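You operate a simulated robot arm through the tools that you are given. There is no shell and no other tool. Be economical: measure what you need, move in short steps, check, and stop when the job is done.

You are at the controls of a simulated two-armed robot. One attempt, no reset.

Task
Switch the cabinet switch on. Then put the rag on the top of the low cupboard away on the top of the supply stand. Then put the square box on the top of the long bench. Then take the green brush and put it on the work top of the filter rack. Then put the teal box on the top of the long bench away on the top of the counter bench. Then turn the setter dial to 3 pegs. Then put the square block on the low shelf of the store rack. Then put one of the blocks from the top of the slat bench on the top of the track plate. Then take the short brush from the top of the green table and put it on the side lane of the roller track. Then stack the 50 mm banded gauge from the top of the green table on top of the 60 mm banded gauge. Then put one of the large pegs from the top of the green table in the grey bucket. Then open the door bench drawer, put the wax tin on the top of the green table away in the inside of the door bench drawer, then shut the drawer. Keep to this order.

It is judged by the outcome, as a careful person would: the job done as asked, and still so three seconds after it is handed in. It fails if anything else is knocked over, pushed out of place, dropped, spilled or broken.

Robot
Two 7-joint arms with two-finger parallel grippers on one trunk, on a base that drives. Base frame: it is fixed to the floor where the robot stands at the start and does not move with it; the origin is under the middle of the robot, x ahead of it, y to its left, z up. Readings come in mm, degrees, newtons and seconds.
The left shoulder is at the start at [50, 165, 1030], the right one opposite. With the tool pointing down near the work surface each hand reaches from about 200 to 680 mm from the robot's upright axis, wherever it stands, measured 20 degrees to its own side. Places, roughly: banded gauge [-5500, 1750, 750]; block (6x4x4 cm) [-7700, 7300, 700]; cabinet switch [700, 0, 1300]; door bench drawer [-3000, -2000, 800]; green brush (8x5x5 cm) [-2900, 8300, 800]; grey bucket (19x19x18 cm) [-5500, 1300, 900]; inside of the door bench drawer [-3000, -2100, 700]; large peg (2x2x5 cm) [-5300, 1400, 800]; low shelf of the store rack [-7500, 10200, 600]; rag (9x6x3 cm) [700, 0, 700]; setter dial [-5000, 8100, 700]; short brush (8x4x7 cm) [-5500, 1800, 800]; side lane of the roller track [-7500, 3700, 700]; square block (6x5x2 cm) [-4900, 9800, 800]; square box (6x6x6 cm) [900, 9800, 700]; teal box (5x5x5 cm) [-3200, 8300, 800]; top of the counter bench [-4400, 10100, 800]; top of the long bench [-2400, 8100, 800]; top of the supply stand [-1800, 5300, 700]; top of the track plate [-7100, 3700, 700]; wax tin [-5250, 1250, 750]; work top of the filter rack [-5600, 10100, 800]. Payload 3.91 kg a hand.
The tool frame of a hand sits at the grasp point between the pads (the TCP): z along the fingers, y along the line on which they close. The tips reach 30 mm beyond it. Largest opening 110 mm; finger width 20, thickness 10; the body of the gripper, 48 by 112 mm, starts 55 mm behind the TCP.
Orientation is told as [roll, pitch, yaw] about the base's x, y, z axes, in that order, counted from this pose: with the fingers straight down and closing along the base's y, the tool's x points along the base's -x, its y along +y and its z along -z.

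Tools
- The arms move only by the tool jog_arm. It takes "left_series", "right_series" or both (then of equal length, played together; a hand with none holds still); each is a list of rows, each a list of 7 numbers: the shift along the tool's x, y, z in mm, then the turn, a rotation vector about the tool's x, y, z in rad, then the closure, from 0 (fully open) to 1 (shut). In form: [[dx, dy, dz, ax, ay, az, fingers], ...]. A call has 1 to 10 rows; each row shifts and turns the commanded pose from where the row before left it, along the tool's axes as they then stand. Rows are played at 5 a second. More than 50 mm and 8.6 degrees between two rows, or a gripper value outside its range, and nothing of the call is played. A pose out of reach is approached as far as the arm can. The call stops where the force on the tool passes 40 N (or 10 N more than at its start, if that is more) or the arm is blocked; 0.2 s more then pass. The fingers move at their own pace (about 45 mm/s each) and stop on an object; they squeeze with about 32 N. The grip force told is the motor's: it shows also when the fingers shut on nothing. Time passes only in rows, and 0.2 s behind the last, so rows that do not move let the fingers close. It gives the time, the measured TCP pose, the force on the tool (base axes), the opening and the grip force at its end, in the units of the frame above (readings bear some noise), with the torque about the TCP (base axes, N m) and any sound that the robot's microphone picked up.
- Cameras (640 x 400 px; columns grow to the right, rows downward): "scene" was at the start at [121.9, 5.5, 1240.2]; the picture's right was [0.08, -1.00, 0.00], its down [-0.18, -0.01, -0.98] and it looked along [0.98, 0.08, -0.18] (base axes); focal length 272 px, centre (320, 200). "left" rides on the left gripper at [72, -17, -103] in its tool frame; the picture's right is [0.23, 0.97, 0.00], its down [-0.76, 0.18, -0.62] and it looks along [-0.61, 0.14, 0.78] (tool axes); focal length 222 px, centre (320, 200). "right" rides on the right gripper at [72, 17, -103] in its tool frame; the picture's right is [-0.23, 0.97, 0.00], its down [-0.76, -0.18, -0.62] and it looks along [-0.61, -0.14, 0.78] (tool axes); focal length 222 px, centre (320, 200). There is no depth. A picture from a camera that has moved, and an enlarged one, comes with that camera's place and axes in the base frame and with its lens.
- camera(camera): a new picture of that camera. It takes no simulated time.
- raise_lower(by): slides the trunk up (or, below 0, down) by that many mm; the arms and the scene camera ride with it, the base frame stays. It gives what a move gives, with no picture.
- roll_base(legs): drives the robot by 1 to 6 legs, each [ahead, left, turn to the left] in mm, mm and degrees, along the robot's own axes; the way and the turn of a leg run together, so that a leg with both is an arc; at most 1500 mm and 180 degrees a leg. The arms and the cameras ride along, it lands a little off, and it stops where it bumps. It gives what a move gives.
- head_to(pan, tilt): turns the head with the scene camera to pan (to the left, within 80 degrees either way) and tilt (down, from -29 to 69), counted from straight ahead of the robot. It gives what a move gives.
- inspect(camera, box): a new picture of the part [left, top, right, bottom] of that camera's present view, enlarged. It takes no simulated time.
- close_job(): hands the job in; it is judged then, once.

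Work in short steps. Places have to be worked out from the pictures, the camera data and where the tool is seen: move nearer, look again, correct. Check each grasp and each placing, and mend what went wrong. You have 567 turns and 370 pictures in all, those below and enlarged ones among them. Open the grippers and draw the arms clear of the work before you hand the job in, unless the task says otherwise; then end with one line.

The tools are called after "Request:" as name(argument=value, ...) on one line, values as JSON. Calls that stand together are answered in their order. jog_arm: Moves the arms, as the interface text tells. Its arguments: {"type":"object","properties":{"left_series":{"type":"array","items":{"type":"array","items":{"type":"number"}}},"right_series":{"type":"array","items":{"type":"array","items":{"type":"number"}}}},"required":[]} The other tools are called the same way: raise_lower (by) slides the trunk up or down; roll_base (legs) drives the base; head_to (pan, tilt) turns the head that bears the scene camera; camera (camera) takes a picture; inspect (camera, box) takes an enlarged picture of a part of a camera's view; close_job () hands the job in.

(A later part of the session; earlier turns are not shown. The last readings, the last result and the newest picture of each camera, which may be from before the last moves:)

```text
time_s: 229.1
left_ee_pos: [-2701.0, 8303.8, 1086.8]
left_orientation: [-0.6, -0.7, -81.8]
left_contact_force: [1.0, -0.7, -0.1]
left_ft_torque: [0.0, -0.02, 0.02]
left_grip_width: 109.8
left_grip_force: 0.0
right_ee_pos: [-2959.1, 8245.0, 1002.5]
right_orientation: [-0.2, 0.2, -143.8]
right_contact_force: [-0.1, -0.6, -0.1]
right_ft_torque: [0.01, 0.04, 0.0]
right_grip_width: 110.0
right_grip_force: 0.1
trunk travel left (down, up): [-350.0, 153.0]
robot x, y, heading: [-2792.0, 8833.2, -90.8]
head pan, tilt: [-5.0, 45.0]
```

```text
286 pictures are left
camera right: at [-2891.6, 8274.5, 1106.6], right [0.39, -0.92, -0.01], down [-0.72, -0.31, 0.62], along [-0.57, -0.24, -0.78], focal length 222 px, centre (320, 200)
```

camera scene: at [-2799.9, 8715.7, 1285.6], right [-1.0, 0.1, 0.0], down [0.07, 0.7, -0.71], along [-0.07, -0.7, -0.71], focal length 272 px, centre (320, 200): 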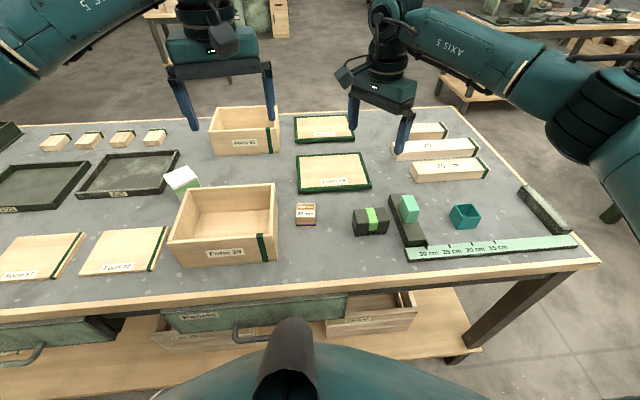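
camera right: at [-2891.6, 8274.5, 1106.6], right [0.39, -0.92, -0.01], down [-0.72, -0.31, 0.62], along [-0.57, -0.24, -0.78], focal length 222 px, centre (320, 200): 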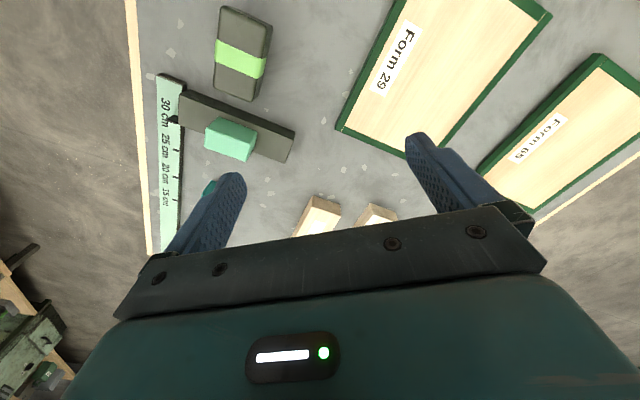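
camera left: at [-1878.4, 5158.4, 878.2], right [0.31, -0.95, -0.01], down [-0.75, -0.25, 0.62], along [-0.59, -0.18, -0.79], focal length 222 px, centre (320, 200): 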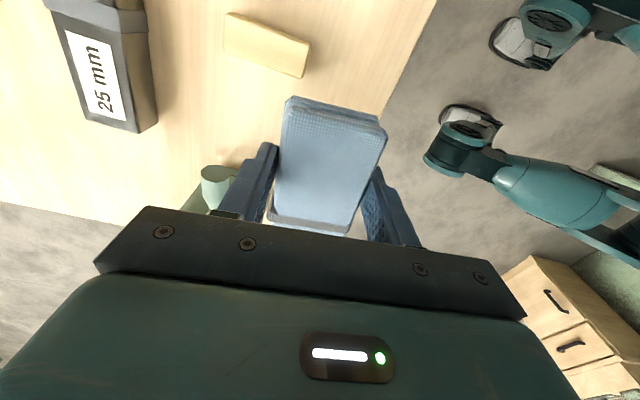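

Request:
inspect(camera="scene", box=[280, 160, 590, 280])

Request:
inspect(camera="right", box=[130, 0, 310, 220])

```text
2.06 times, centred on (435, 220) of scene
camera zoom: at [-2799.9, 8715.7, 1285.6], right [-1.0, 0.1, 0.0], down [0.07, 0.7, -0.71], along [-0.07, -0.7, -0.71], focal length 562 px, centre (83, 159)
```

zoom: 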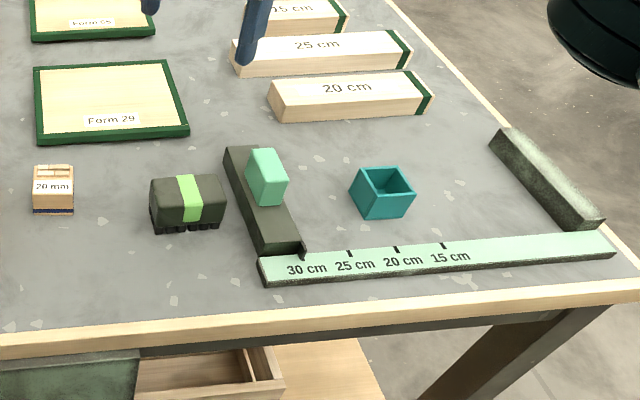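

```text
1.82 times, centred on (220, 110) of right
camera zoom: at [-2891.6, 8274.5, 1106.6], right [0.39, -0.92, -0.01], down [-0.72, -0.31, 0.62], along [-0.57, -0.24, -0.78], focal length 404 px, centre (502, 364)
```

zoom: 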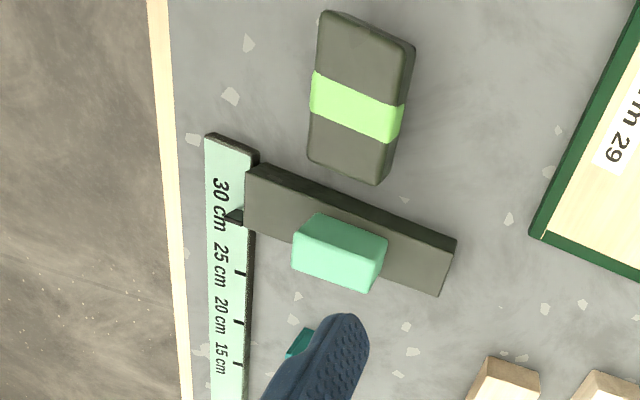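

The green brush (dark body, light-green band) centres at ≈(-2948,8341), long axis along x; the teal open box is at its side. Turning the right hand to close along y and moving above the brush.

Request:
jog_arm(right_series=[[0, 0, 0, 0, 0, 0.146, 0], [0, 0, 0, 0, 0, 0.146, 0], [0, 0, 0, 0, 0, 0.146, 0], [0, 0, 0, 0, 0, 0.146, 0], [5, -32, 0, 0, 0, 0, 0], [5, -32, 0, 0, 0, 0, 0], [5, -31, 0, 0, 0, 0, 0], [0, 0, 40, 0, 0, 0, 0], [0, 0, 40, 0, 0, 0, 0]])

Request:
camera(camera="right")

```text
time_s: 231.1
left_ee_pos: [-2700.2, 8303.9, 1087.8]
left_orientation: [-0.5, -0.8, -81.7]
left_contact_force: [-0.2, 0.8, 0.6]
left_ft_torque: [-0.04, 0.01, 0.02]
left_grip_width: 109.9
left_grip_force: 0.1
right_ee_pos: [-2948.7, 8341.6, 923.6]
right_orientation: [-0.3, -0.1, -177.4]
right_contact_force: [0.8, 0.6, -0.6]
right_ft_torque: [0.0, -0.02, -0.02]
right_grip_width: 109.8
right_grip_force: 0.1
trunk travel left (down, up): [-350.0, 153.0]
robot x, y, heading: [-2791.6, 8827.1, -90.5]
head pan, tilt: [-5.0, 45.0]
```

```text
283 pictures are left
camera right: at [-2876.0, 8328.3, 1026.4], right [-0.18, -0.98, -0.01], down [-0.77, 0.14, 0.62], along [-0.61, 0.12, -0.78], focal length 222 px, centre (320, 200)
```

right: 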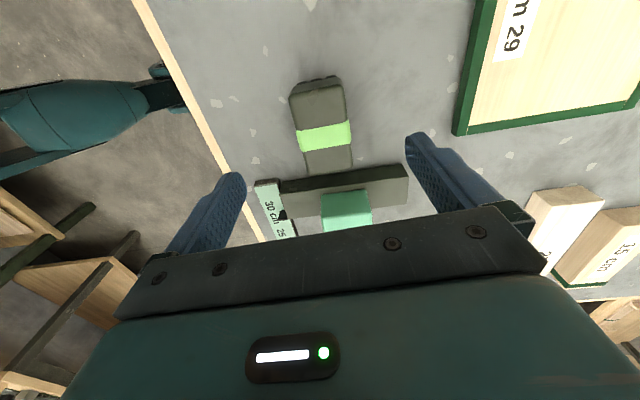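

Centred. Descending to TCP ≈826 and closing.

Request:
jog_arm(right_series=[[-4, 0, 35, 0, 0, 0, 0], [0, 0, 35, 0, 0, 0, 0], [0, 0, 20, 0, 0, 0, 0], [0, 0, 7, 0, 0, 0, 0], [0, 0, 0, 0, 0, 0, 1], [0, 0, 0, 0, 0, 0, 1], [0, 0, 0, 0, 0, 0, 1], [0, 0, 0, 0, 0, 0, 1], [0, 0, 0, 0, 0, 0, 1]])

Request:
camera(camera="right")

```text
time_s: 233.1
left_ee_pos: [-2700.3, 8306.2, 1088.7]
left_orientation: [-0.6, -1.0, -81.8]
left_contact_force: [-1.2, -0.5, -0.2]
left_ft_torque: [-0.01, -0.02, 0.0]
left_grip_width: 109.9
left_grip_force: 0.1
right_ee_pos: [-2952.2, 8343.6, 830.7]
right_orientation: [0.0, 0.0, -177.3]
right_contact_force: [-0.9, 6.8, 34.3]
right_ft_torque: [0.56, 0.22, 0.02]
right_grip_width: 44.0
right_grip_force: 32.6
trunk travel left (down, up): [-350.0, 153.0]
robot x, y, heading: [-2789.0, 8828.1, -90.9]
head pan, tilt: [-5.0, 45.0]
```

```text
282 pictures are left
camera right: at [-2879.5, 8329.7, 933.6], right [-0.18, -0.98, 0.0], down [-0.77, 0.14, 0.62], along [-0.61, 0.11, -0.78], focal length 222 px, centre (320, 200)
```

right: 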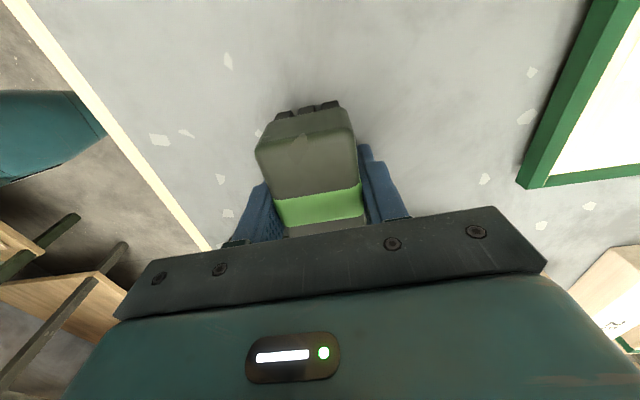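

The tips press the bench (top ≈800) and the brush is gripped at 44 mm. Lifting slowly.

Request:
jog_arm(right_series=[[0, 0, -3, 0, 0, 0, 1], [0, 0, -3, 0, 0, 0, 1], [0, 0, -4, 0, 0, 0, 1], [0, 0, -6, 0, 0, 0, 1], [0, 0, -10, 0, 0, 0, 1], [0, 0, -15, 0, 0, 0, 1], [0, 0, -15, 0, 0, 0, 1], [0, 0, -15, 0, 0, 0, 1], [0, 0, -15, 0, 0, 0, 1], [0, 0, -15, 0, 0, 0, 1]])

Request:
camera(camera="right")

```text
time_s: 235.3
left_ee_pos: [-2700.6, 8304.3, 1087.6]
left_orientation: [-0.6, -0.8, -81.8]
left_contact_force: [-1.0, -0.2, 0.2]
left_ft_torque: [-0.03, 0.01, 0.0]
left_grip_width: 110.1
left_grip_force: 0.2
right_ee_pos: [-2953.9, 8341.6, 926.9]
right_orientation: [-0.3, 0.0, -177.3]
right_contact_force: [0.0, -0.4, -1.4]
right_ft_torque: [0.02, -0.01, 0.03]
right_grip_width: 43.7
right_grip_force: 31.7
trunk travel left (down, up): [-350.0, 153.0]
robot x, y, heading: [-2789.9, 8827.9, -90.5]
head pan, tilt: [-5.0, 45.0]
```

```text
281 pictures are left
camera right: at [-2880.3, 8327.5, 1031.1], right [-0.18, -0.98, -0.01], down [-0.77, 0.14, 0.62], along [-0.61, 0.12, -0.78], focal length 222 px, centre (320, 200)
```

right: 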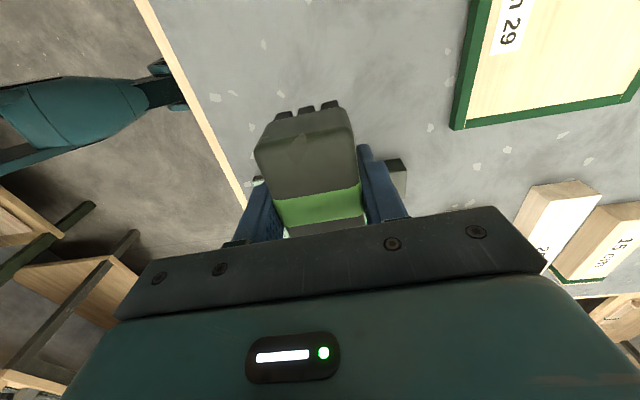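

Brush held. Raising more, backing off and turning right to head −x.

Request:
jog_arm(right_series=[[0, 0, -15, 0, 0, 0, 1], [0, 0, -20, 0, 0, 0, 1], [0, 0, -20, 0, 0, 0, 1], [0, 0, -20, 0, 0, 0, 1]])

Request:
roll_base(legs=[[-150, 0, 0], [0, 0, -89]])

Request:
head_to(pan=0, tilt=18)

Request:
camera(camera="scene")

```text
time_s: 236.3
left_ee_pos: [-2701.0, 8302.4, 1087.2]
left_orientation: [-0.6, -0.9, -81.9]
left_contact_force: [1.1, -0.5, -1.0]
left_ft_torque: [0.02, 0.02, 0.0]
left_grip_width: 110.1
left_grip_force: 0.0
right_ee_pos: [-2952.8, 8341.2, 1002.9]
right_orientation: [-0.3, 0.0, -177.3]
right_contact_force: [-0.5, -0.5, -0.8]
right_ft_torque: [-0.01, -0.01, -0.01]
right_grip_width: 43.8
right_grip_force: 32.0
trunk travel left (down, up): [-350.0, 153.0]
robot x, y, heading: [-2790.6, 8829.3, -90.7]
head pan, tilt: [-5.0, 45.0]
```

```text
time_s: 241.5
left_ee_pos: [-3312.8, 8877.9, 1086.7]
left_orientation: [-0.5, -0.7, -170.7]
left_contact_force: [-0.3, 0.7, 0.3]
left_ft_torque: [0.0, 0.01, 0.0]
left_grip_width: 109.9
left_grip_force: 0.2
right_ee_pos: [-3280.2, 9131.4, 1002.1]
right_orientation: [-0.2, 0.1, 93.8]
right_contact_force: [0.0, -0.3, -0.6]
right_ft_torque: [-0.01, -0.01, 0.02]
right_grip_width: 43.8
right_grip_force: 32.1
trunk travel left (down, up): [-350.0, 153.0]
robot x, y, heading: [-2788.8, 8981.0, -179.7]
head pan, tilt: [-5.0, 45.0]
```

```text
time_s: 242.4
left_ee_pos: [-3312.6, 8878.0, 1086.2]
left_orientation: [-0.5, -0.8, -170.6]
left_contact_force: [0.8, -0.2, -0.6]
left_ft_torque: [-0.03, -0.01, -0.02]
left_grip_width: 109.8
left_grip_force: 0.1
right_ee_pos: [-3279.7, 9130.4, 1002.5]
right_orientation: [-0.3, 0.0, 93.8]
right_contact_force: [0.9, 0.4, -1.1]
right_ft_torque: [0.02, -0.01, 0.02]
right_grip_width: 43.4
right_grip_force: 31.5
trunk travel left (down, up): [-350.0, 153.0]
robot x, y, heading: [-2792.1, 8979.7, -179.4]
head pan, tilt: [0.0, 18.0]
```

```text
280 pictures are left
camera scene: at [-2912.5, 8976.5, 1327.4], right [-0.01, 1.0, 0.0], down [0.31, 0.0, -0.95], along [-0.95, -0.01, -0.31], focal length 272 px, centre (320, 200)
```

scene: 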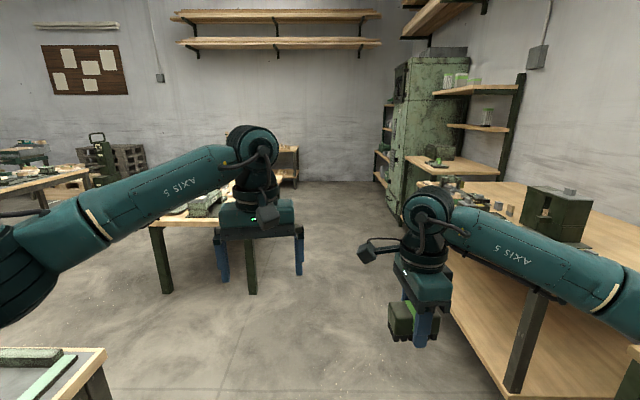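

Aisle ahead is free; the filter rack is the shelf unit at upper right. Driving ahead 2600 mm.

Request:
roll_base(legs=[[1400, 0, 0], [1100, 0, 0]])

Request:
head_to(pan=-60, tilt=18)

Request:
camera(camera="scene")

```text
time_s: 254.7
left_ee_pos: [-5832.8, 8879.3, 1086.4]
left_orientation: [-0.6, -0.7, -171.2]
left_contact_force: [-0.7, -0.9, 0.0]
left_ft_torque: [0.01, 0.01, -0.01]
left_grip_width: 110.2
left_grip_force: 0.1
right_ee_pos: [-5799.0, 9132.3, 1001.5]
right_orientation: [-0.4, 0.0, 93.2]
right_contact_force: [-0.4, 0.1, -1.8]
right_ft_torque: [-0.01, 0.0, -0.02]
right_grip_width: 43.7
right_grip_force: 32.8
trunk travel left (down, up): [-350.0, 153.0]
robot x, y, heading: [-5309.6, 8973.4, 180.0]
head pan, tilt: [0.0, 18.0]
```

```text
time_s: 256.0
left_ee_pos: [-5832.7, 8880.8, 1086.8]
left_orientation: [-0.5, -0.7, -171.2]
left_contact_force: [-0.5, 1.1, 0.0]
left_ft_torque: [0.06, -0.01, -0.02]
left_grip_width: 110.1
left_grip_force: 0.0
right_ee_pos: [-5798.7, 9132.8, 1003.6]
right_orientation: [-0.3, 0.0, 93.3]
right_contact_force: [-0.2, -0.3, -1.2]
right_ft_torque: [0.0, 0.01, 0.03]
right_grip_width: 43.5
right_grip_force: 32.3
trunk travel left (down, up): [-350.0, 153.0]
robot x, y, heading: [-5310.2, 8980.5, 179.7]
head pan, tilt: [-60.0, 18.0]
```

```text
279 pictures are left
camera scene: at [-5386.2, 9054.6, 1327.5], right [0.87, 0.5, 0.0], down [0.15, -0.27, -0.95], along [-0.47, 0.82, -0.31], focal length 272 px, centre (320, 200)
```

scene: 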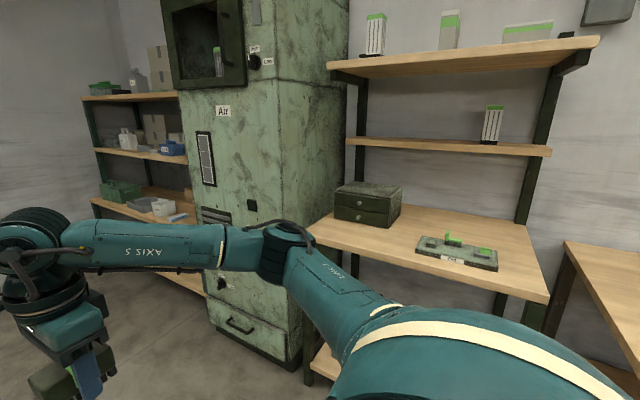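

The filter rack's work top holds a drawer box and a tray. Turning right to face it.

Request:
roll_base(legs=[[0, 0, -90], [0, 200, 0]])

Request:
head_to(pan=0, tilt=22)

Request:
camera(camera="scene")

```text
time_s: 262.2
left_ee_pos: [-5600.0, 9502.8, 1087.4]
left_orientation: [-0.6, -0.9, 98.0]
left_contact_force: [-0.2, -0.4, -0.5]
left_ft_torque: [0.0, 0.0, 0.0]
left_grip_width: 109.8
left_grip_force: 0.0
right_ee_pos: [-5348.8, 9465.2, 1001.4]
right_orientation: [-0.2, 0.0, 2.4]
right_contact_force: [-0.1, -0.6, -0.8]
right_ft_torque: [0.0, 0.0, 0.02]
right_grip_width: 43.7
right_grip_force: 31.9
trunk travel left (down, up): [-350.0, 153.0]
robot x, y, heading: [-5510.1, 8977.7, 89.2]
head pan, tilt: [-60.0, 18.0]
```

```text
time_s: 263.5
left_ee_pos: [-5598.9, 9502.8, 1088.0]
left_orientation: [-0.5, -0.9, 98.0]
left_contact_force: [0.8, -0.2, 0.5]
left_ft_torque: [-0.01, 0.01, -0.01]
left_grip_width: 109.9
left_grip_force: 0.0
right_ee_pos: [-5347.9, 9466.0, 1002.8]
right_orientation: [-0.4, -0.1, 2.5]
right_contact_force: [-0.2, 0.3, -1.4]
right_ft_torque: [0.01, 0.0, 0.01]
right_grip_width: 43.6
right_grip_force: 32.0
trunk travel left (down, up): [-350.0, 153.0]
robot x, y, heading: [-5510.7, 8976.9, 89.3]
head pan, tilt: [0.0, 22.0]
```

```text
278 pictures are left
camera scene: at [-5509.2, 9098.7, 1321.0], right [1.0, -0.02, 0.0], down [-0.01, -0.37, -0.93], along [0.01, 0.93, -0.37], focal length 272 px, centre (320, 200)
```

scene: 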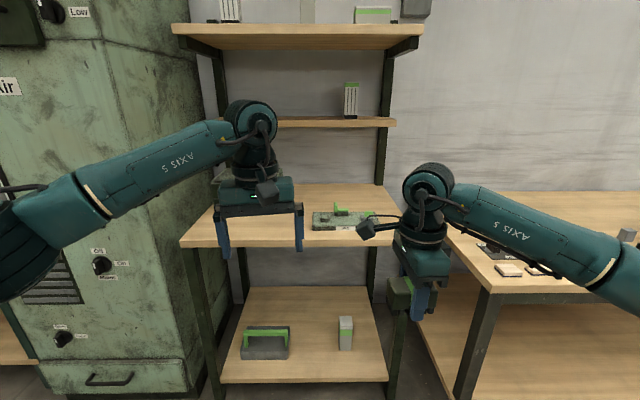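

I'll draw the left hand back, shift the base left 170 mm and go forward 300 mm for a closer look.

Request:
jog_arm(left_series=[[30, 0, 0, 0, 0, 0, 0], [30, 0, 0, 0, 0, 0, 0], [30, 0, 0, 0, 0, 0, 0], [30, 0, 0, 0, 0, 0, 0], [30, 0, 0, 0, 0, 0, 0]])

Request:
roll_base(legs=[[0, 150, 0], [300, 0, 0]])

Request:
head_to(pan=0, tilt=35)

Request:
camera(camera="scene")

Request:
camera(camera="left")

```text
time_s: 264.7
left_ee_pos: [-5579.6, 9354.5, 1085.2]
left_orientation: [-0.6, -0.8, 98.2]
left_contact_force: [-0.8, -0.1, -0.7]
left_ft_torque: [-0.01, -0.02, 0.0]
left_grip_width: 110.0
left_grip_force: 0.0
right_ee_pos: [-5348.0, 9463.9, 1002.8]
right_orientation: [-0.3, 0.0, 2.5]
right_contact_force: [0.0, -0.5, -1.7]
right_ft_torque: [0.0, -0.03, -0.01]
right_grip_width: 43.5
right_grip_force: 31.7
trunk travel left (down, up): [-350.0, 153.0]
robot x, y, heading: [-5512.7, 8978.2, 89.3]
head pan, tilt: [0.0, 22.0]
```

```text
time_s: 268.3
left_ee_pos: [-5720.5, 9655.7, 1084.6]
left_orientation: [-0.6, -0.7, 97.8]
left_contact_force: [0.1, 0.2, 0.0]
left_ft_torque: [-0.01, 0.0, -0.01]
left_grip_width: 110.2
left_grip_force: 0.1
right_ee_pos: [-5489.5, 9764.3, 1002.5]
right_orientation: [-0.3, 0.0, 2.3]
right_contact_force: [0.1, 0.9, -0.7]
right_ft_torque: [-0.01, 0.02, 0.0]
right_grip_width: 43.7
right_grip_force: 31.4
trunk travel left (down, up): [-350.0, 153.0]
robot x, y, heading: [-5658.5, 9279.4, 89.1]
head pan, tilt: [0.0, 22.0]
```

```text
time_s: 269.1
left_ee_pos: [-5721.6, 9654.5, 1085.1]
left_orientation: [-0.5, -0.8, 97.8]
left_contact_force: [0.3, -0.1, -0.3]
left_ft_torque: [0.02, 0.01, 0.02]
left_grip_width: 110.0
left_grip_force: 0.1
right_ee_pos: [-5490.4, 9764.9, 1001.7]
right_orientation: [-0.3, 0.0, 2.3]
right_contact_force: [0.7, 0.2, -0.3]
right_ft_torque: [0.02, -0.02, 0.0]
right_grip_width: 43.7
right_grip_force: 31.8
trunk travel left (down, up): [-350.0, 153.0]
robot x, y, heading: [-5656.4, 9277.3, 88.8]
head pan, tilt: [0.0, 35.0]
```

```text
277 pictures are left
camera scene: at [-5653.4, 9393.7, 1300.4], right [1.0, -0.02, 0.0], down [-0.01, -0.57, -0.82], along [0.02, 0.82, -0.57], focal length 272 px, centre (320, 200)
```

scene: 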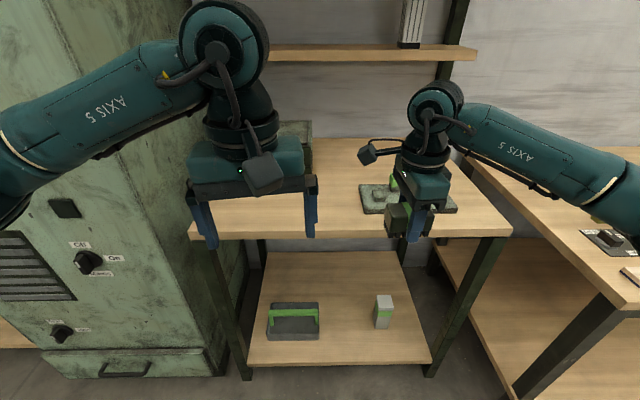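

```text
276 pictures are left
camera left: at [-5695.8, 9583.6, 1187.8], right [-0.93, -0.36, -0.01], down [-0.28, 0.72, 0.63], along [-0.22, 0.59, -0.77], focal length 222 px, centre (320, 200)
```

left: 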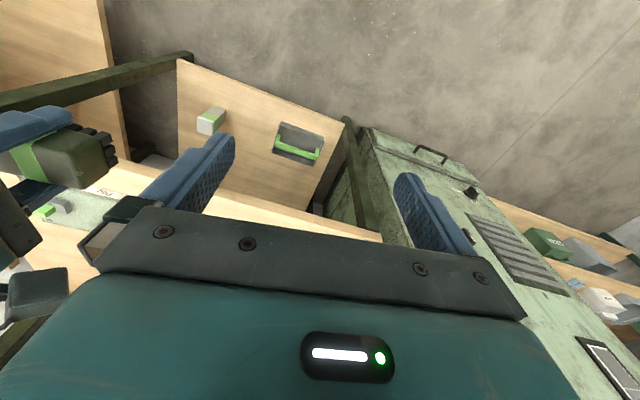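

Worktop is at z≈870, front edge y≈9875, free middle. Lifting the left hand out of the way, then driving 160 mm ahead.

Request:
jog_arm(left_series=[[15, 15, -40, 0, 0, 0, 0], [15, 15, -40, 0, 0, 0, 0], [15, 15, -40, 0, 0, 0, 0]])

Request:
roll_base(legs=[[160, 0, 0]])

Request:
camera(camera="right")

Request:
camera(camera="scene")

```text
time_s: 269.9
left_ee_pos: [-5762.4, 9600.6, 1205.8]
left_orientation: [-0.5, -0.8, 97.7]
left_contact_force: [-0.5, -0.1, -0.2]
left_ft_torque: [0.04, -0.02, -0.01]
left_grip_width: 110.3
left_grip_force: 0.1
right_ee_pos: [-5491.3, 9762.7, 1002.7]
right_orientation: [-0.3, 0.0, 2.3]
right_contact_force: [-0.5, -0.2, -1.2]
right_ft_torque: [0.0, 0.02, -0.01]
right_grip_width: 43.5
right_grip_force: 31.7
trunk travel left (down, up): [-350.0, 153.0]
robot x, y, heading: [-5657.2, 9277.4, 89.1]
head pan, tilt: [0.0, 35.0]
```

```text
time_s: 271.3
left_ee_pos: [-5759.5, 9762.0, 1204.0]
left_orientation: [-0.5, -0.8, 97.8]
left_contact_force: [-0.4, 0.0, -0.2]
left_ft_torque: [-0.02, 0.01, 0.02]
left_grip_width: 110.1
left_grip_force: 0.0
right_ee_pos: [-5489.4, 9925.5, 1001.3]
right_orientation: [-0.4, 0.1, 2.4]
right_contact_force: [0.7, -0.4, -1.9]
right_ft_torque: [0.01, -0.03, -0.03]
right_grip_width: 43.8
right_grip_force: 31.9
trunk travel left (down, up): [-350.0, 153.0]
robot x, y, heading: [-5656.0, 9437.3, 89.0]
head pan, tilt: [0.0, 35.0]
```

```text
275 pictures are left
camera right: at [-5562.4, 9939.4, 1105.6], right [0.19, 0.98, -0.01], down [0.77, -0.14, 0.62], along [0.61, -0.12, -0.78], focal length 222 px, centre (320, 200)
```

right: 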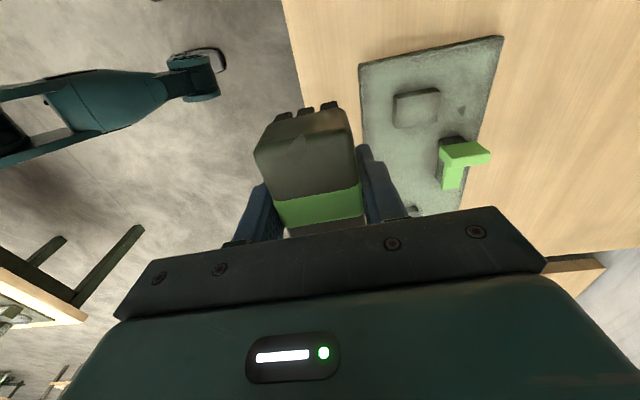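

```text
274 pictures are left
camera scene: at [-5650.6, 9554.0, 1300.2], right [1.0, -0.02, 0.0], down [-0.01, -0.57, -0.82], along [0.01, 0.82, -0.57], focal length 272 px, centre (320, 200)
```

scene: 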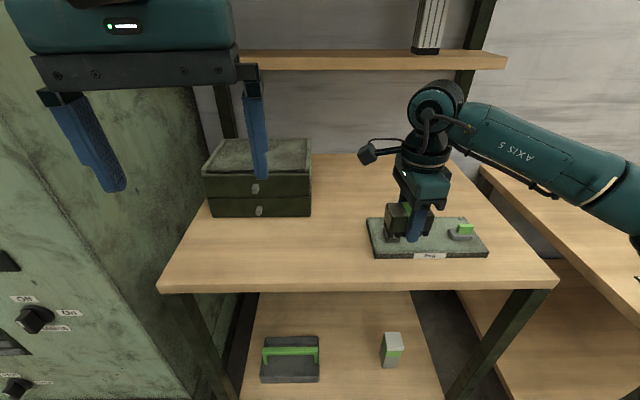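

Tray top triangulates to z 855, so the work top is ≈840. Target (-5620,9998) between drawers and tray; moving there and starting down.

Request:
jog_arm(right_series=[[26, 15.5, 0, 0, 0, 0, 1], [26, 15.5, 0, 0, 0, 0, 1], [26, 15.5, 0, 0, 0, 0, 1], [26, 15.5, 0, 0, 0, 0, 1], [24, 15.5, 0, 0, 0, 0, 1], [0, 0, 30, 0, 0, 0, 1], [0, 0, 30, 0, 0, 0, 1], [0, 0, 20, 0, 0, 0, 1]])

Request:
camera(camera="scene")

Request:
camera(camera="right")

```text
time_s: 273.1
left_ee_pos: [-5760.1, 9762.3, 1204.3]
left_orientation: [-0.6, -0.8, 97.8]
left_contact_force: [-0.5, -1.1, -0.1]
left_ft_torque: [0.04, -0.02, -0.03]
left_grip_width: 109.9
left_grip_force: 0.0
right_ee_pos: [-5620.3, 9996.0, 921.5]
right_orientation: [-0.3, 0.0, 2.2]
right_contact_force: [0.6, -0.4, -1.8]
right_ft_torque: [0.01, -0.01, 0.0]
right_grip_width: 43.6
right_grip_force: 32.0
trunk travel left (down, up): [-350.0, 153.0]
robot x, y, heading: [-5652.5, 9437.9, 88.8]
head pan, tilt: [0.0, 35.0]
```

```text
273 pictures are left
camera scene: at [-5650.6, 9553.4, 1300.4], right [1.0, -0.02, 0.0], down [-0.01, -0.57, -0.82], along [0.01, 0.82, -0.57], focal length 272 px, centre (320, 200)
```

scene: 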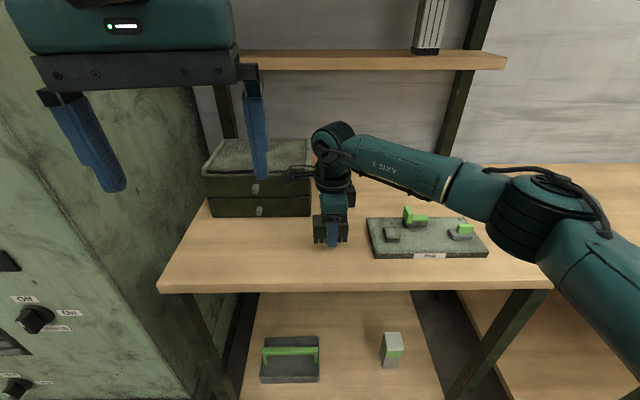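

```text
272 pictures are left
camera right: at [-5693.3, 10010.3, 1025.7], right [0.19, 0.98, -0.01], down [0.77, -0.14, 0.62], along [0.61, -0.12, -0.78], focal length 222 px, centre (320, 200)
```

right: 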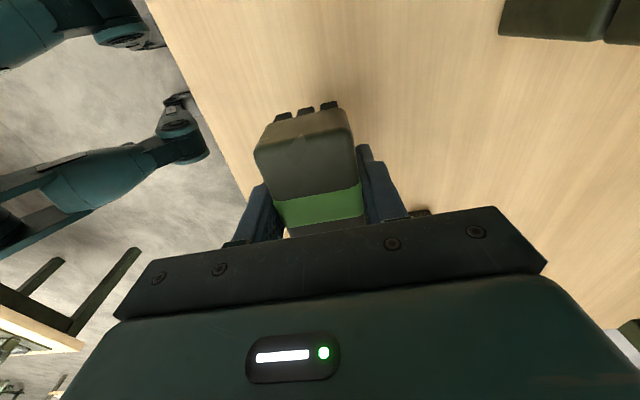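

Well placed. Lowering toward the work top in shrinking steps.

Request:
jog_arm(right_series=[[0, 0, 15, 0, 0, 0, 1], [0, 0, 10, 0, 0, 0, 1], [0, 0, 6, 0, 0, 0, 1], [0, 0, 4, 0, 0, 0, 1], [0, 0, 4, 0, 0, 0, 1], [0, 0, 3, 0, 0, 0, 1], [0, 0, 3, 0, 0, 0, 1], [0, 0, 3, 0, 0, 0, 1], [0, 0, 3, 0, 0, 0, 1]])

```text
time_s: 275.1
left_ee_pos: [-5759.3, 9760.5, 1205.1]
left_orientation: [-0.4, -0.8, 97.9]
left_contact_force: [-0.8, 0.2, -0.7]
left_ft_torque: [-0.04, 0.01, 0.0]
left_grip_width: 109.7
left_grip_force: 0.1
right_ee_pos: [-5618.8, 9996.9, 881.2]
right_orientation: [0.2, 0.2, 2.4]
right_contact_force: [3.1, -7.1, 17.0]
right_ft_torque: [-0.58, -0.48, -0.09]
right_grip_width: 43.7
right_grip_force: 32.4
trunk travel left (down, up): [-350.0, 153.0]
robot x, y, heading: [-5654.2, 9437.9, 89.0]
head pan, tilt: [0.0, 35.0]
stopped in row 9 (right hand): the force on the tool passed its limit at 43 N (the readings are from after the stop); the commanded pose is now the measured one
```

Contact at TCP 881 (work top ≈850). Releasing slightly and rising.

Request:
jog_arm(right_series=[[0, 0, 0, 0, 0, 0, 0.45], [0, 0, 0, 0, 0, 0, 0.45], [0, 0, -8, 0, 0, 0, 0.45], [0, 0, -20, 0, 0, 0, 0.45], [0, 0, -35, 0, 0, 0, 0.4], [0, 0, -45, 0, 0, 0, 0.2], [0, 0, -45, 0, 0, 0, 0]])

Request:
camera(camera="scene")

```text
time_s: 276.7
left_ee_pos: [-5758.3, 9761.2, 1204.5]
left_orientation: [-0.6, -1.0, 97.7]
left_contact_force: [0.0, -0.1, 0.7]
left_ft_torque: [0.03, -0.02, -0.03]
left_grip_width: 109.9
left_grip_force: 0.0
right_ee_pos: [-5616.7, 9996.8, 1028.6]
right_orientation: [0.1, 0.0, 2.4]
right_contact_force: [0.5, 0.2, 0.4]
right_ft_torque: [0.02, -0.02, 0.01]
right_grip_width: 109.9
right_grip_force: 0.2
trunk travel left (down, up): [-350.0, 153.0]
robot x, y, heading: [-5653.0, 9436.3, 89.1]
head pan, tilt: [0.0, 35.0]
```

```text
271 pictures are left
camera scene: at [-5650.7, 9552.8, 1300.3], right [1.0, -0.02, 0.0], down [-0.01, -0.57, -0.82], along [0.01, 0.82, -0.57], focal length 272 px, centre (320, 200)
```

scene: 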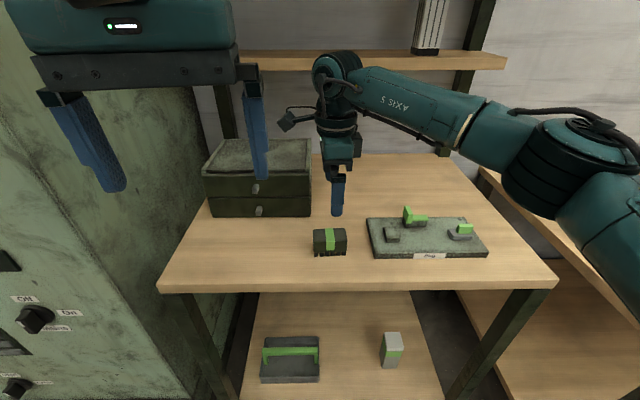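

Brush stands well on the work top. Now back to the long bench for the teal box at ≈(-3167,8344).

Request:
roll_base(legs=[[-460, 0, 0], [0, 0, -90], [1400, 0, 0], [1250, 0, 0], [0, 0, -90]])

Request:
head_to(pan=-10, tilt=42)

Request:
camera(camera="scene")

```text
time_s: 299.6
left_ee_pos: [-2907.2, 8562.2, 1204.0]
left_orientation: [-0.6, -0.7, -82.8]
left_contact_force: [-0.2, -0.1, -0.1]
left_ft_torque: [-0.02, -0.01, -0.01]
left_grip_width: 109.9
left_grip_force: 0.0
right_ee_pos: [-3052.1, 8328.0, 1029.5]
right_orientation: [0.1, 0.2, -178.4]
right_contact_force: [-0.1, -0.3, 1.1]
right_ft_torque: [0.0, 0.01, 0.03]
right_grip_width: 110.1
right_grip_force: 0.1
trunk travel left (down, up): [-350.0, 153.0]
robot x, y, heading: [-3010.5, 8883.1, -91.6]
head pan, tilt: [0.0, 35.0]
```

```text
time_s: 300.3
left_ee_pos: [-2906.0, 8561.6, 1204.7]
left_orientation: [-0.6, -0.8, -82.8]
left_contact_force: [0.2, 0.2, -0.6]
left_ft_torque: [0.01, 0.01, -0.03]
left_grip_width: 110.0
left_grip_force: 0.1
right_ee_pos: [-3051.7, 8328.3, 1028.9]
right_orientation: [0.1, 0.1, -178.3]
right_contact_force: [0.1, 0.7, -1.4]
right_ft_torque: [0.01, 0.02, 0.0]
right_grip_width: 109.9
right_grip_force: 0.1
trunk travel left (down, up): [-350.0, 153.0]
robot x, y, heading: [-3010.7, 8890.0, -91.9]
head pan, tilt: [-10.0, 42.0]
```

```text
270 pictures are left
camera scene: at [-3027.5, 8773.2, 1289.9], right [-0.98, 0.2, 0.0], down [0.14, 0.66, -0.74], along [-0.15, -0.73, -0.67], focal length 272 px, centre (320, 200)
```

scene: 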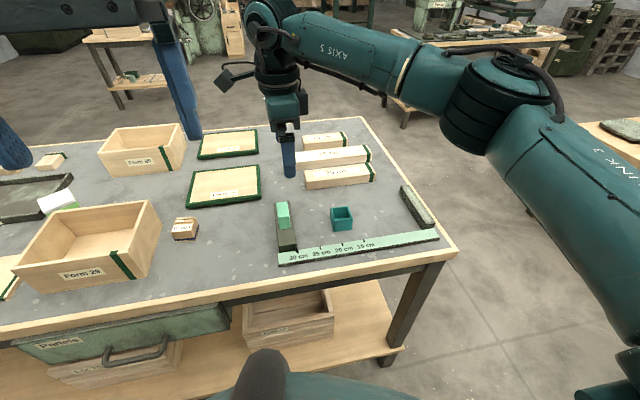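

Teal box at ≈(-3170,8342). Moving the right hand over it for a close view.

Request:
jog_arm(right_series=[[-39, -6, 0, 0, 0, 0, 0], [-39, -6, 0, 0, 0, 0, 0], [-39, -6, 0, 0, 0, 0, 0], [0, 0, 40, 0, 0, 0, 0], [0, 0, 40, 0, 0, 0, 0]])

Request:
camera(camera="right")

```text
time_s: 301.5
left_ee_pos: [-2907.2, 8561.2, 1204.7]
left_orientation: [-0.6, -0.7, -82.7]
left_contact_force: [1.0, -0.7, -0.5]
left_ft_torque: [-0.02, 0.0, -0.01]
left_grip_width: 110.1
left_grip_force: 0.0
right_ee_pos: [-3169.6, 8342.0, 949.1]
right_orientation: [0.0, 0.2, -178.4]
right_contact_force: [0.2, 0.4, -0.1]
right_ft_torque: [-0.03, 0.0, -0.03]
right_grip_width: 110.1
right_grip_force: 0.0
trunk travel left (down, up): [-350.0, 153.0]
robot x, y, heading: [-3009.1, 8887.1, -91.8]
head pan, tilt: [-10.0, 42.0]
```

```text
269 pictures are left
camera right: at [-3098.2, 8327.6, 1053.2], right [-0.2, -0.98, 0.0], down [-0.77, 0.16, 0.62], along [-0.61, 0.12, -0.78], focal length 222 px, centre (320, 200)
```

right: 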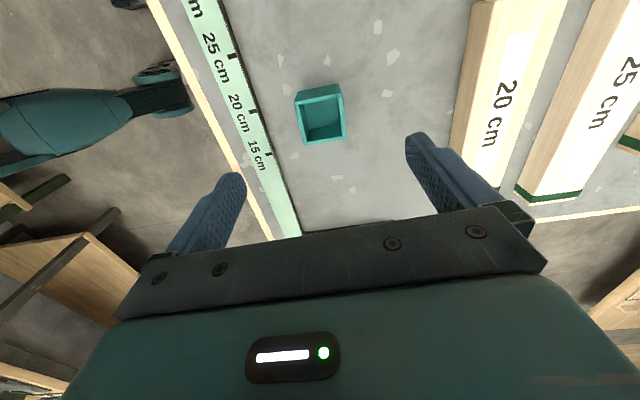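

Teal box is axis-aligned at ≈(-3164,8339). Narrowing the fingers to 77 mm to clear the ruler, descending, and gripping.

Request:
jog_arm(right_series=[[5, 3, 30, 0, 0, 0, 0.3], [0, 0, 35, 0, 0, 0, 0.3], [0, 0, 30, 0, 0, 0, 0.3], [0, 0, 18, 0, 0, 0, 0.3]])

Request:
camera(camera="right")

```text
time_s: 302.5
left_ee_pos: [-2907.2, 8561.6, 1204.9]
left_orientation: [-0.6, -0.8, -82.8]
left_contact_force: [0.0, 0.2, -0.2]
left_ft_torque: [0.01, -0.03, 0.01]
left_grip_width: 110.2
left_grip_force: 0.0
right_ee_pos: [-3164.1, 8338.4, 835.8]
right_orientation: [0.2, 0.2, -178.3]
right_contact_force: [0.8, 0.8, -0.2]
right_ft_torque: [-0.01, 0.01, 0.01]
right_grip_width: 77.0
right_grip_force: 0.0
trunk travel left (down, up): [-350.0, 153.0]
robot x, y, heading: [-3013.0, 8887.5, -91.8]
head pan, tilt: [-10.0, 42.0]
```

```text
268 pictures are left
camera right: at [-3092.4, 8324.9, 939.6], right [-0.2, -0.98, 0.0], down [-0.77, 0.16, 0.62], along [-0.61, 0.12, -0.78], focal length 222 px, centre (320, 200)
```

right: 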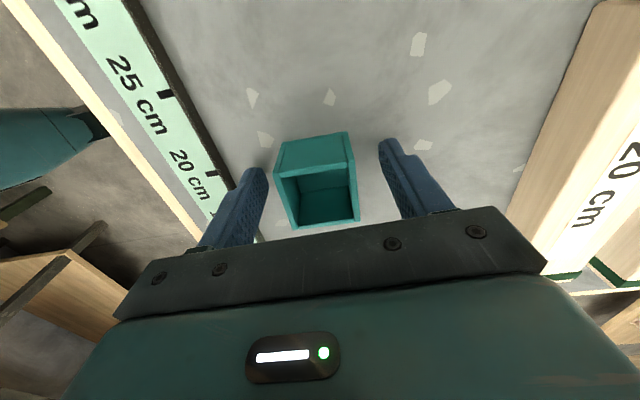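

Centred between the fingers. Closing and lifting slowly.

Request:
jog_arm(right_series=[[0, 0, 0, 0, 0, 0, 1], [0, 0, 0, 0, 0, 0, 1], [0, 0, 0, 0, 0, 0, 1], [0, 0, 0, 0, 0, 0, 1], [0, 0, -3, 0, 0, 0, 1], [0, 0, -5, 0, 0, 0, 1], [0, 0, -10, 0, 0, 0, 1], [0, 0, -15, 0, 0, 0, 1], [0, 0, -15, 0, 0, 0, 1]])

Request:
jog_arm(right_series=[[0, 0, -15, 0, 0, 0, 1], [0, 0, -20, 0, 0, 0, 1], [0, 0, -20, 0, 0, 0, 1], [0, 0, -20, 0, 0, 0, 1], [0, 0, -20, 0, 0, 0, 1], [0, 0, -20, 0, 0, 0, 1]])

Request:
camera(camera="right")

```text
time_s: 304.5
left_ee_pos: [-2907.0, 8562.0, 1203.9]
left_orientation: [-0.5, -0.9, -82.8]
left_contact_force: [-0.1, -0.9, 0.4]
left_ft_torque: [0.02, -0.01, -0.01]
left_grip_width: 110.3
left_grip_force: 0.0
right_ee_pos: [-3163.7, 8339.5, 884.1]
right_orientation: [0.2, 0.0, -178.3]
right_contact_force: [0.9, -0.1, -0.9]
right_ft_torque: [0.02, 0.0, -0.04]
right_grip_width: 43.2
right_grip_force: 31.6
trunk travel left (down, up): [-350.0, 153.0]
robot x, y, heading: [-3011.3, 8888.3, -91.5]
head pan, tilt: [-10.0, 42.0]
```

```text
time_s: 305.9
left_ee_pos: [-2906.7, 8562.1, 1204.4]
left_orientation: [-0.6, -1.0, -82.8]
left_contact_force: [-0.5, 0.5, -0.3]
left_ft_torque: [-0.01, -0.02, -0.03]
left_grip_width: 109.9
left_grip_force: 0.1
right_ee_pos: [-3164.1, 8339.3, 1000.6]
right_orientation: [0.1, 0.1, -178.3]
right_contact_force: [0.7, 0.1, -0.8]
right_ft_torque: [-0.04, 0.04, 0.01]
right_grip_width: 43.2
right_grip_force: 31.8
trunk travel left (down, up): [-350.0, 153.0]
robot x, y, heading: [-3007.9, 8889.7, -91.8]
head pan, tilt: [-10.0, 42.0]
```

```text
267 pictures are left
camera right: at [-3093.1, 8325.6, 1103.8], right [-0.2, -0.98, 0.0], down [-0.77, 0.16, 0.62], along [-0.61, 0.12, -0.78], focal length 222 px, centre (320, 200)
```

right: 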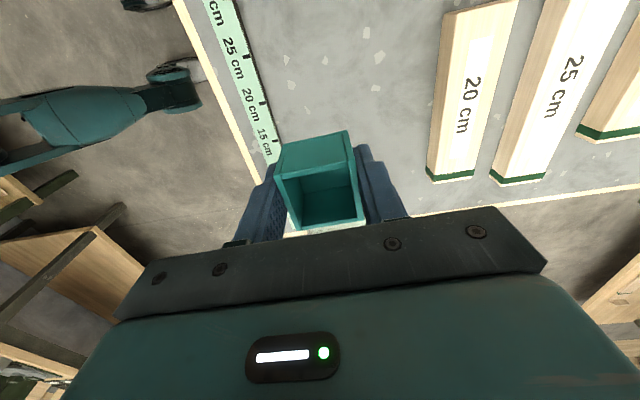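

Held. Driving to face the counter bench at x≈-4400.

Request:
roll_base(legs=[[-60, 0, 0], [0, 0, -88], [1450, 0, 0], [0, 0, -90]])

Request:
head_to(pan=0, tilt=28)

Request:
camera(camera="scene")

```text
time_s: 321.3
left_ee_pos: [-4578.1, 9263.8, 1204.7]
left_orientation: [-0.6, -0.8, 99.3]
left_contact_force: [-0.3, 0.2, -0.6]
left_ft_torque: [0.05, 0.0, -0.07]
left_grip_width: 110.1
left_grip_force: 0.0
right_ee_pos: [-4328.5, 9494.0, 998.3]
right_orientation: [0.2, 0.1, 3.7]
right_contact_force: [0.6, -0.9, -0.5]
right_ft_torque: [-0.01, -0.01, -0.01]
right_grip_width: 43.3
right_grip_force: 31.4
trunk travel left (down, up): [-350.0, 153.0]
robot x, y, heading: [-4463.5, 8942.0, 90.4]
head pan, tilt: [-10.0, 42.0]
```

```text
time_s: 322.1
left_ee_pos: [-4578.0, 9262.5, 1204.0]
left_orientation: [-0.6, -0.9, 99.3]
left_contact_force: [0.3, -0.5, -0.7]
left_ft_torque: [-0.02, 0.01, -0.01]
left_grip_width: 110.0
left_grip_force: 0.0
right_ee_pos: [-4327.3, 9493.4, 998.8]
right_orientation: [0.1, 0.1, 3.8]
right_contact_force: [0.0, 0.5, -0.7]
right_ft_torque: [-0.01, 0.0, 0.03]
right_grip_width: 43.0
right_grip_force: 32.3
trunk travel left (down, up): [-350.0, 153.0]
robot x, y, heading: [-4465.0, 8941.5, 90.4]
head pan, tilt: [0.0, 28.0]
```

```text
266 pictures are left
camera scene: at [-4463.8, 9060.3, 1311.3], right [1.0, 0.01, 0.0], down [0.0, -0.47, -0.88], along [-0.01, 0.88, -0.47], focal length 272 px, centre (320, 200)
```

scene: 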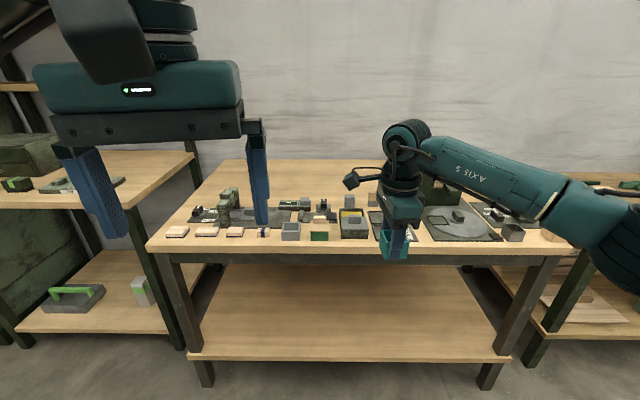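

Facing the counter bench. Zooming in for free space on its top.

Request:
inspect(camera="scene", box=[140, 150, 400, 270])

Request:
inspect(camera="scene", box=[340, 150, 600, 270])

Request:
camera(camera="right")

```text
2.46 times, centred on (270, 210) of scene
camera zoom: at [-4463.8, 9060.3, 1311.3], right [1.0, 0.01, 0.0], down [0.0, -0.47, -0.88], along [-0.01, 0.88, -0.47], focal length 670 px, centre (443, 175)
```

zoom: 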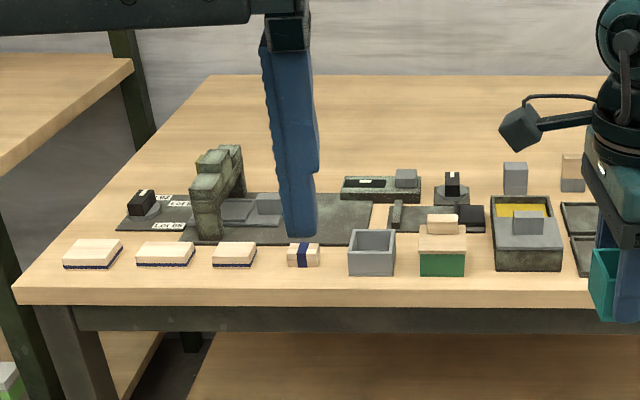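

```text
2.46 times, centred on (470, 210) of scene
camera zoom: at [-4463.8, 9060.3, 1311.3], right [1.0, 0.01, 0.0], down [0.0, -0.47, -0.88], along [-0.01, 0.88, -0.47], focal length 670 px, centre (-49, 175)
```

zoom: 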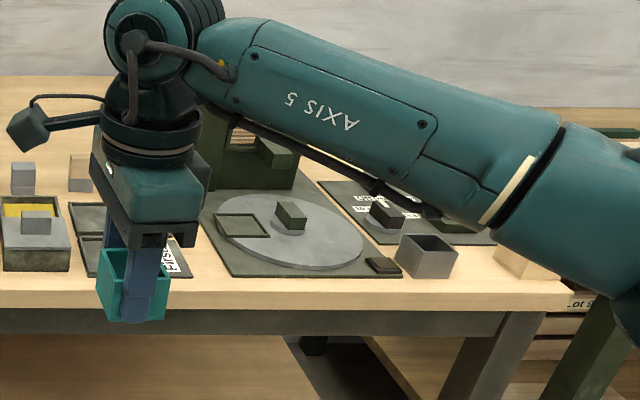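

```text
263 pictures are left
camera right: at [-4402.3, 9506.0, 1103.3], right [0.16, 0.99, 0.0], down [0.77, -0.13, 0.62], along [0.61, -0.1, -0.78], focal length 222 px, centre (320, 200)
```

right: 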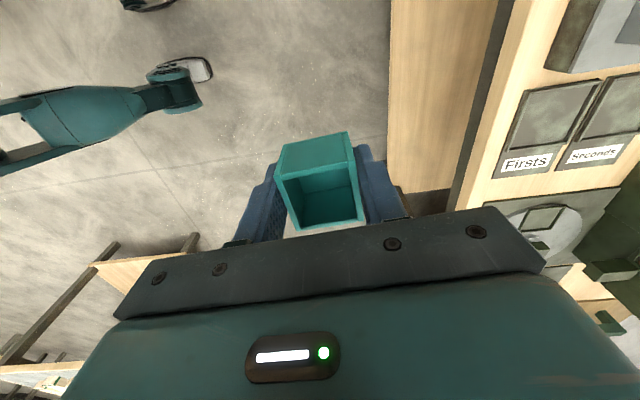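

Front row is crowded; free surface lies further back. I'll go 250 mm closer and look steeply down to pick a spot.

Request:
roll_base(legs=[[250, 0, 0]])

Request:
head_to(pan=0, tilt=40)

Request:
camera(camera="scene")

Request:
camera(camera="right")

Request:
camera(camera="left")

```text
time_s: 323.9
left_ee_pos: [-4578.9, 9512.9, 1203.5]
left_orientation: [-0.6, -0.7, 99.2]
left_contact_force: [-0.5, 0.2, -0.2]
left_ft_torque: [-0.02, -0.01, -0.01]
left_grip_width: 110.1
left_grip_force: 0.2
right_ee_pos: [-4330.4, 9743.2, 998.9]
right_orientation: [0.2, 0.0, 3.9]
right_contact_force: [-0.4, 0.8, -0.8]
right_ft_torque: [-0.04, -0.02, 0.01]
right_grip_width: 43.3
right_grip_force: 32.1
trunk travel left (down, up): [-350.0, 153.0]
robot x, y, heading: [-4465.0, 9191.9, 90.2]
head pan, tilt: [0.0, 28.0]
```

```text
time_s: 324.6
left_ee_pos: [-4580.6, 9511.7, 1204.1]
left_orientation: [-0.5, -1.0, 99.3]
left_contact_force: [0.1, -0.4, 0.8]
left_ft_torque: [0.0, -0.01, -0.01]
left_grip_width: 110.0
left_grip_force: 0.0
right_ee_pos: [-4331.0, 9743.2, 999.8]
right_orientation: [0.1, 0.2, 3.8]
right_contact_force: [0.4, 0.4, -0.7]
right_ft_torque: [-0.02, -0.02, 0.02]
right_grip_width: 43.0
right_grip_force: 32.1
trunk travel left (down, up): [-350.0, 153.0]
robot x, y, heading: [-4465.3, 9192.5, 90.5]
head pan, tilt: [0.0, 40.0]
```

```text
262 pictures are left
camera scene: at [-4465.9, 9303.3, 1292.8], right [1.0, 0.01, 0.0], down [0.01, -0.64, -0.77], along [-0.01, 0.77, -0.64], focal length 272 px, centre (320, 200)
```

scene: 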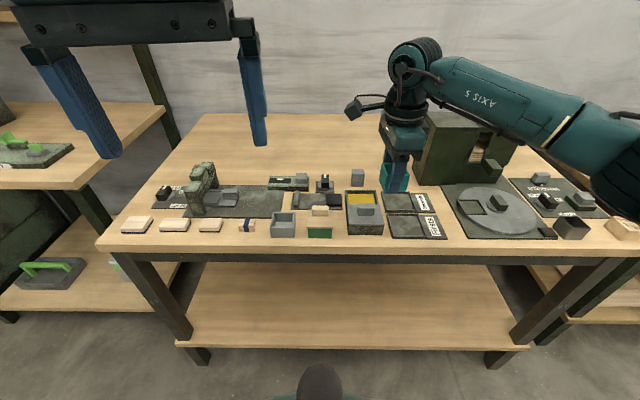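

```text
261 pictures are left
camera right: at [-4404.8, 9755.2, 1103.4], right [0.16, 0.99, 0.0], down [0.77, -0.13, 0.62], along [0.61, -0.1, -0.78], focal length 222 px, centre (320, 200)
```

right: 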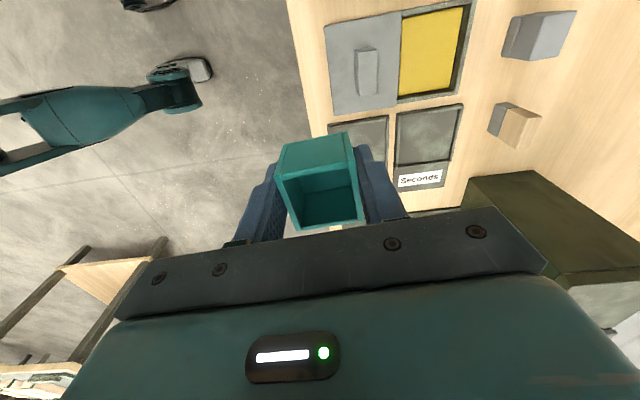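

```text
260 pictures are left
camera left: at [-4552.2, 9441.8, 1306.8], right [-0.92, -0.38, -0.01], down [-0.3, 0.71, 0.63], along [-0.23, 0.59, -0.77], focal length 222 px, centre (320, 200)
```

left: 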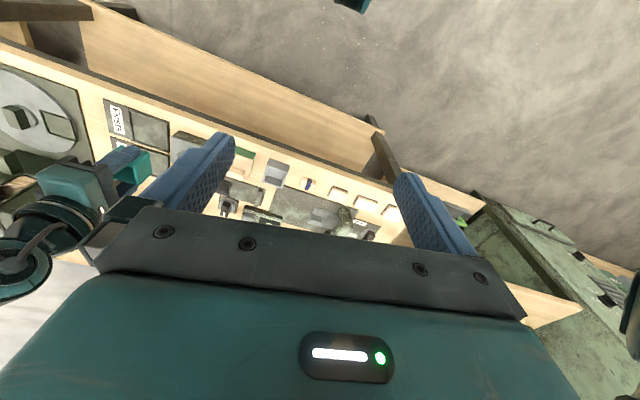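

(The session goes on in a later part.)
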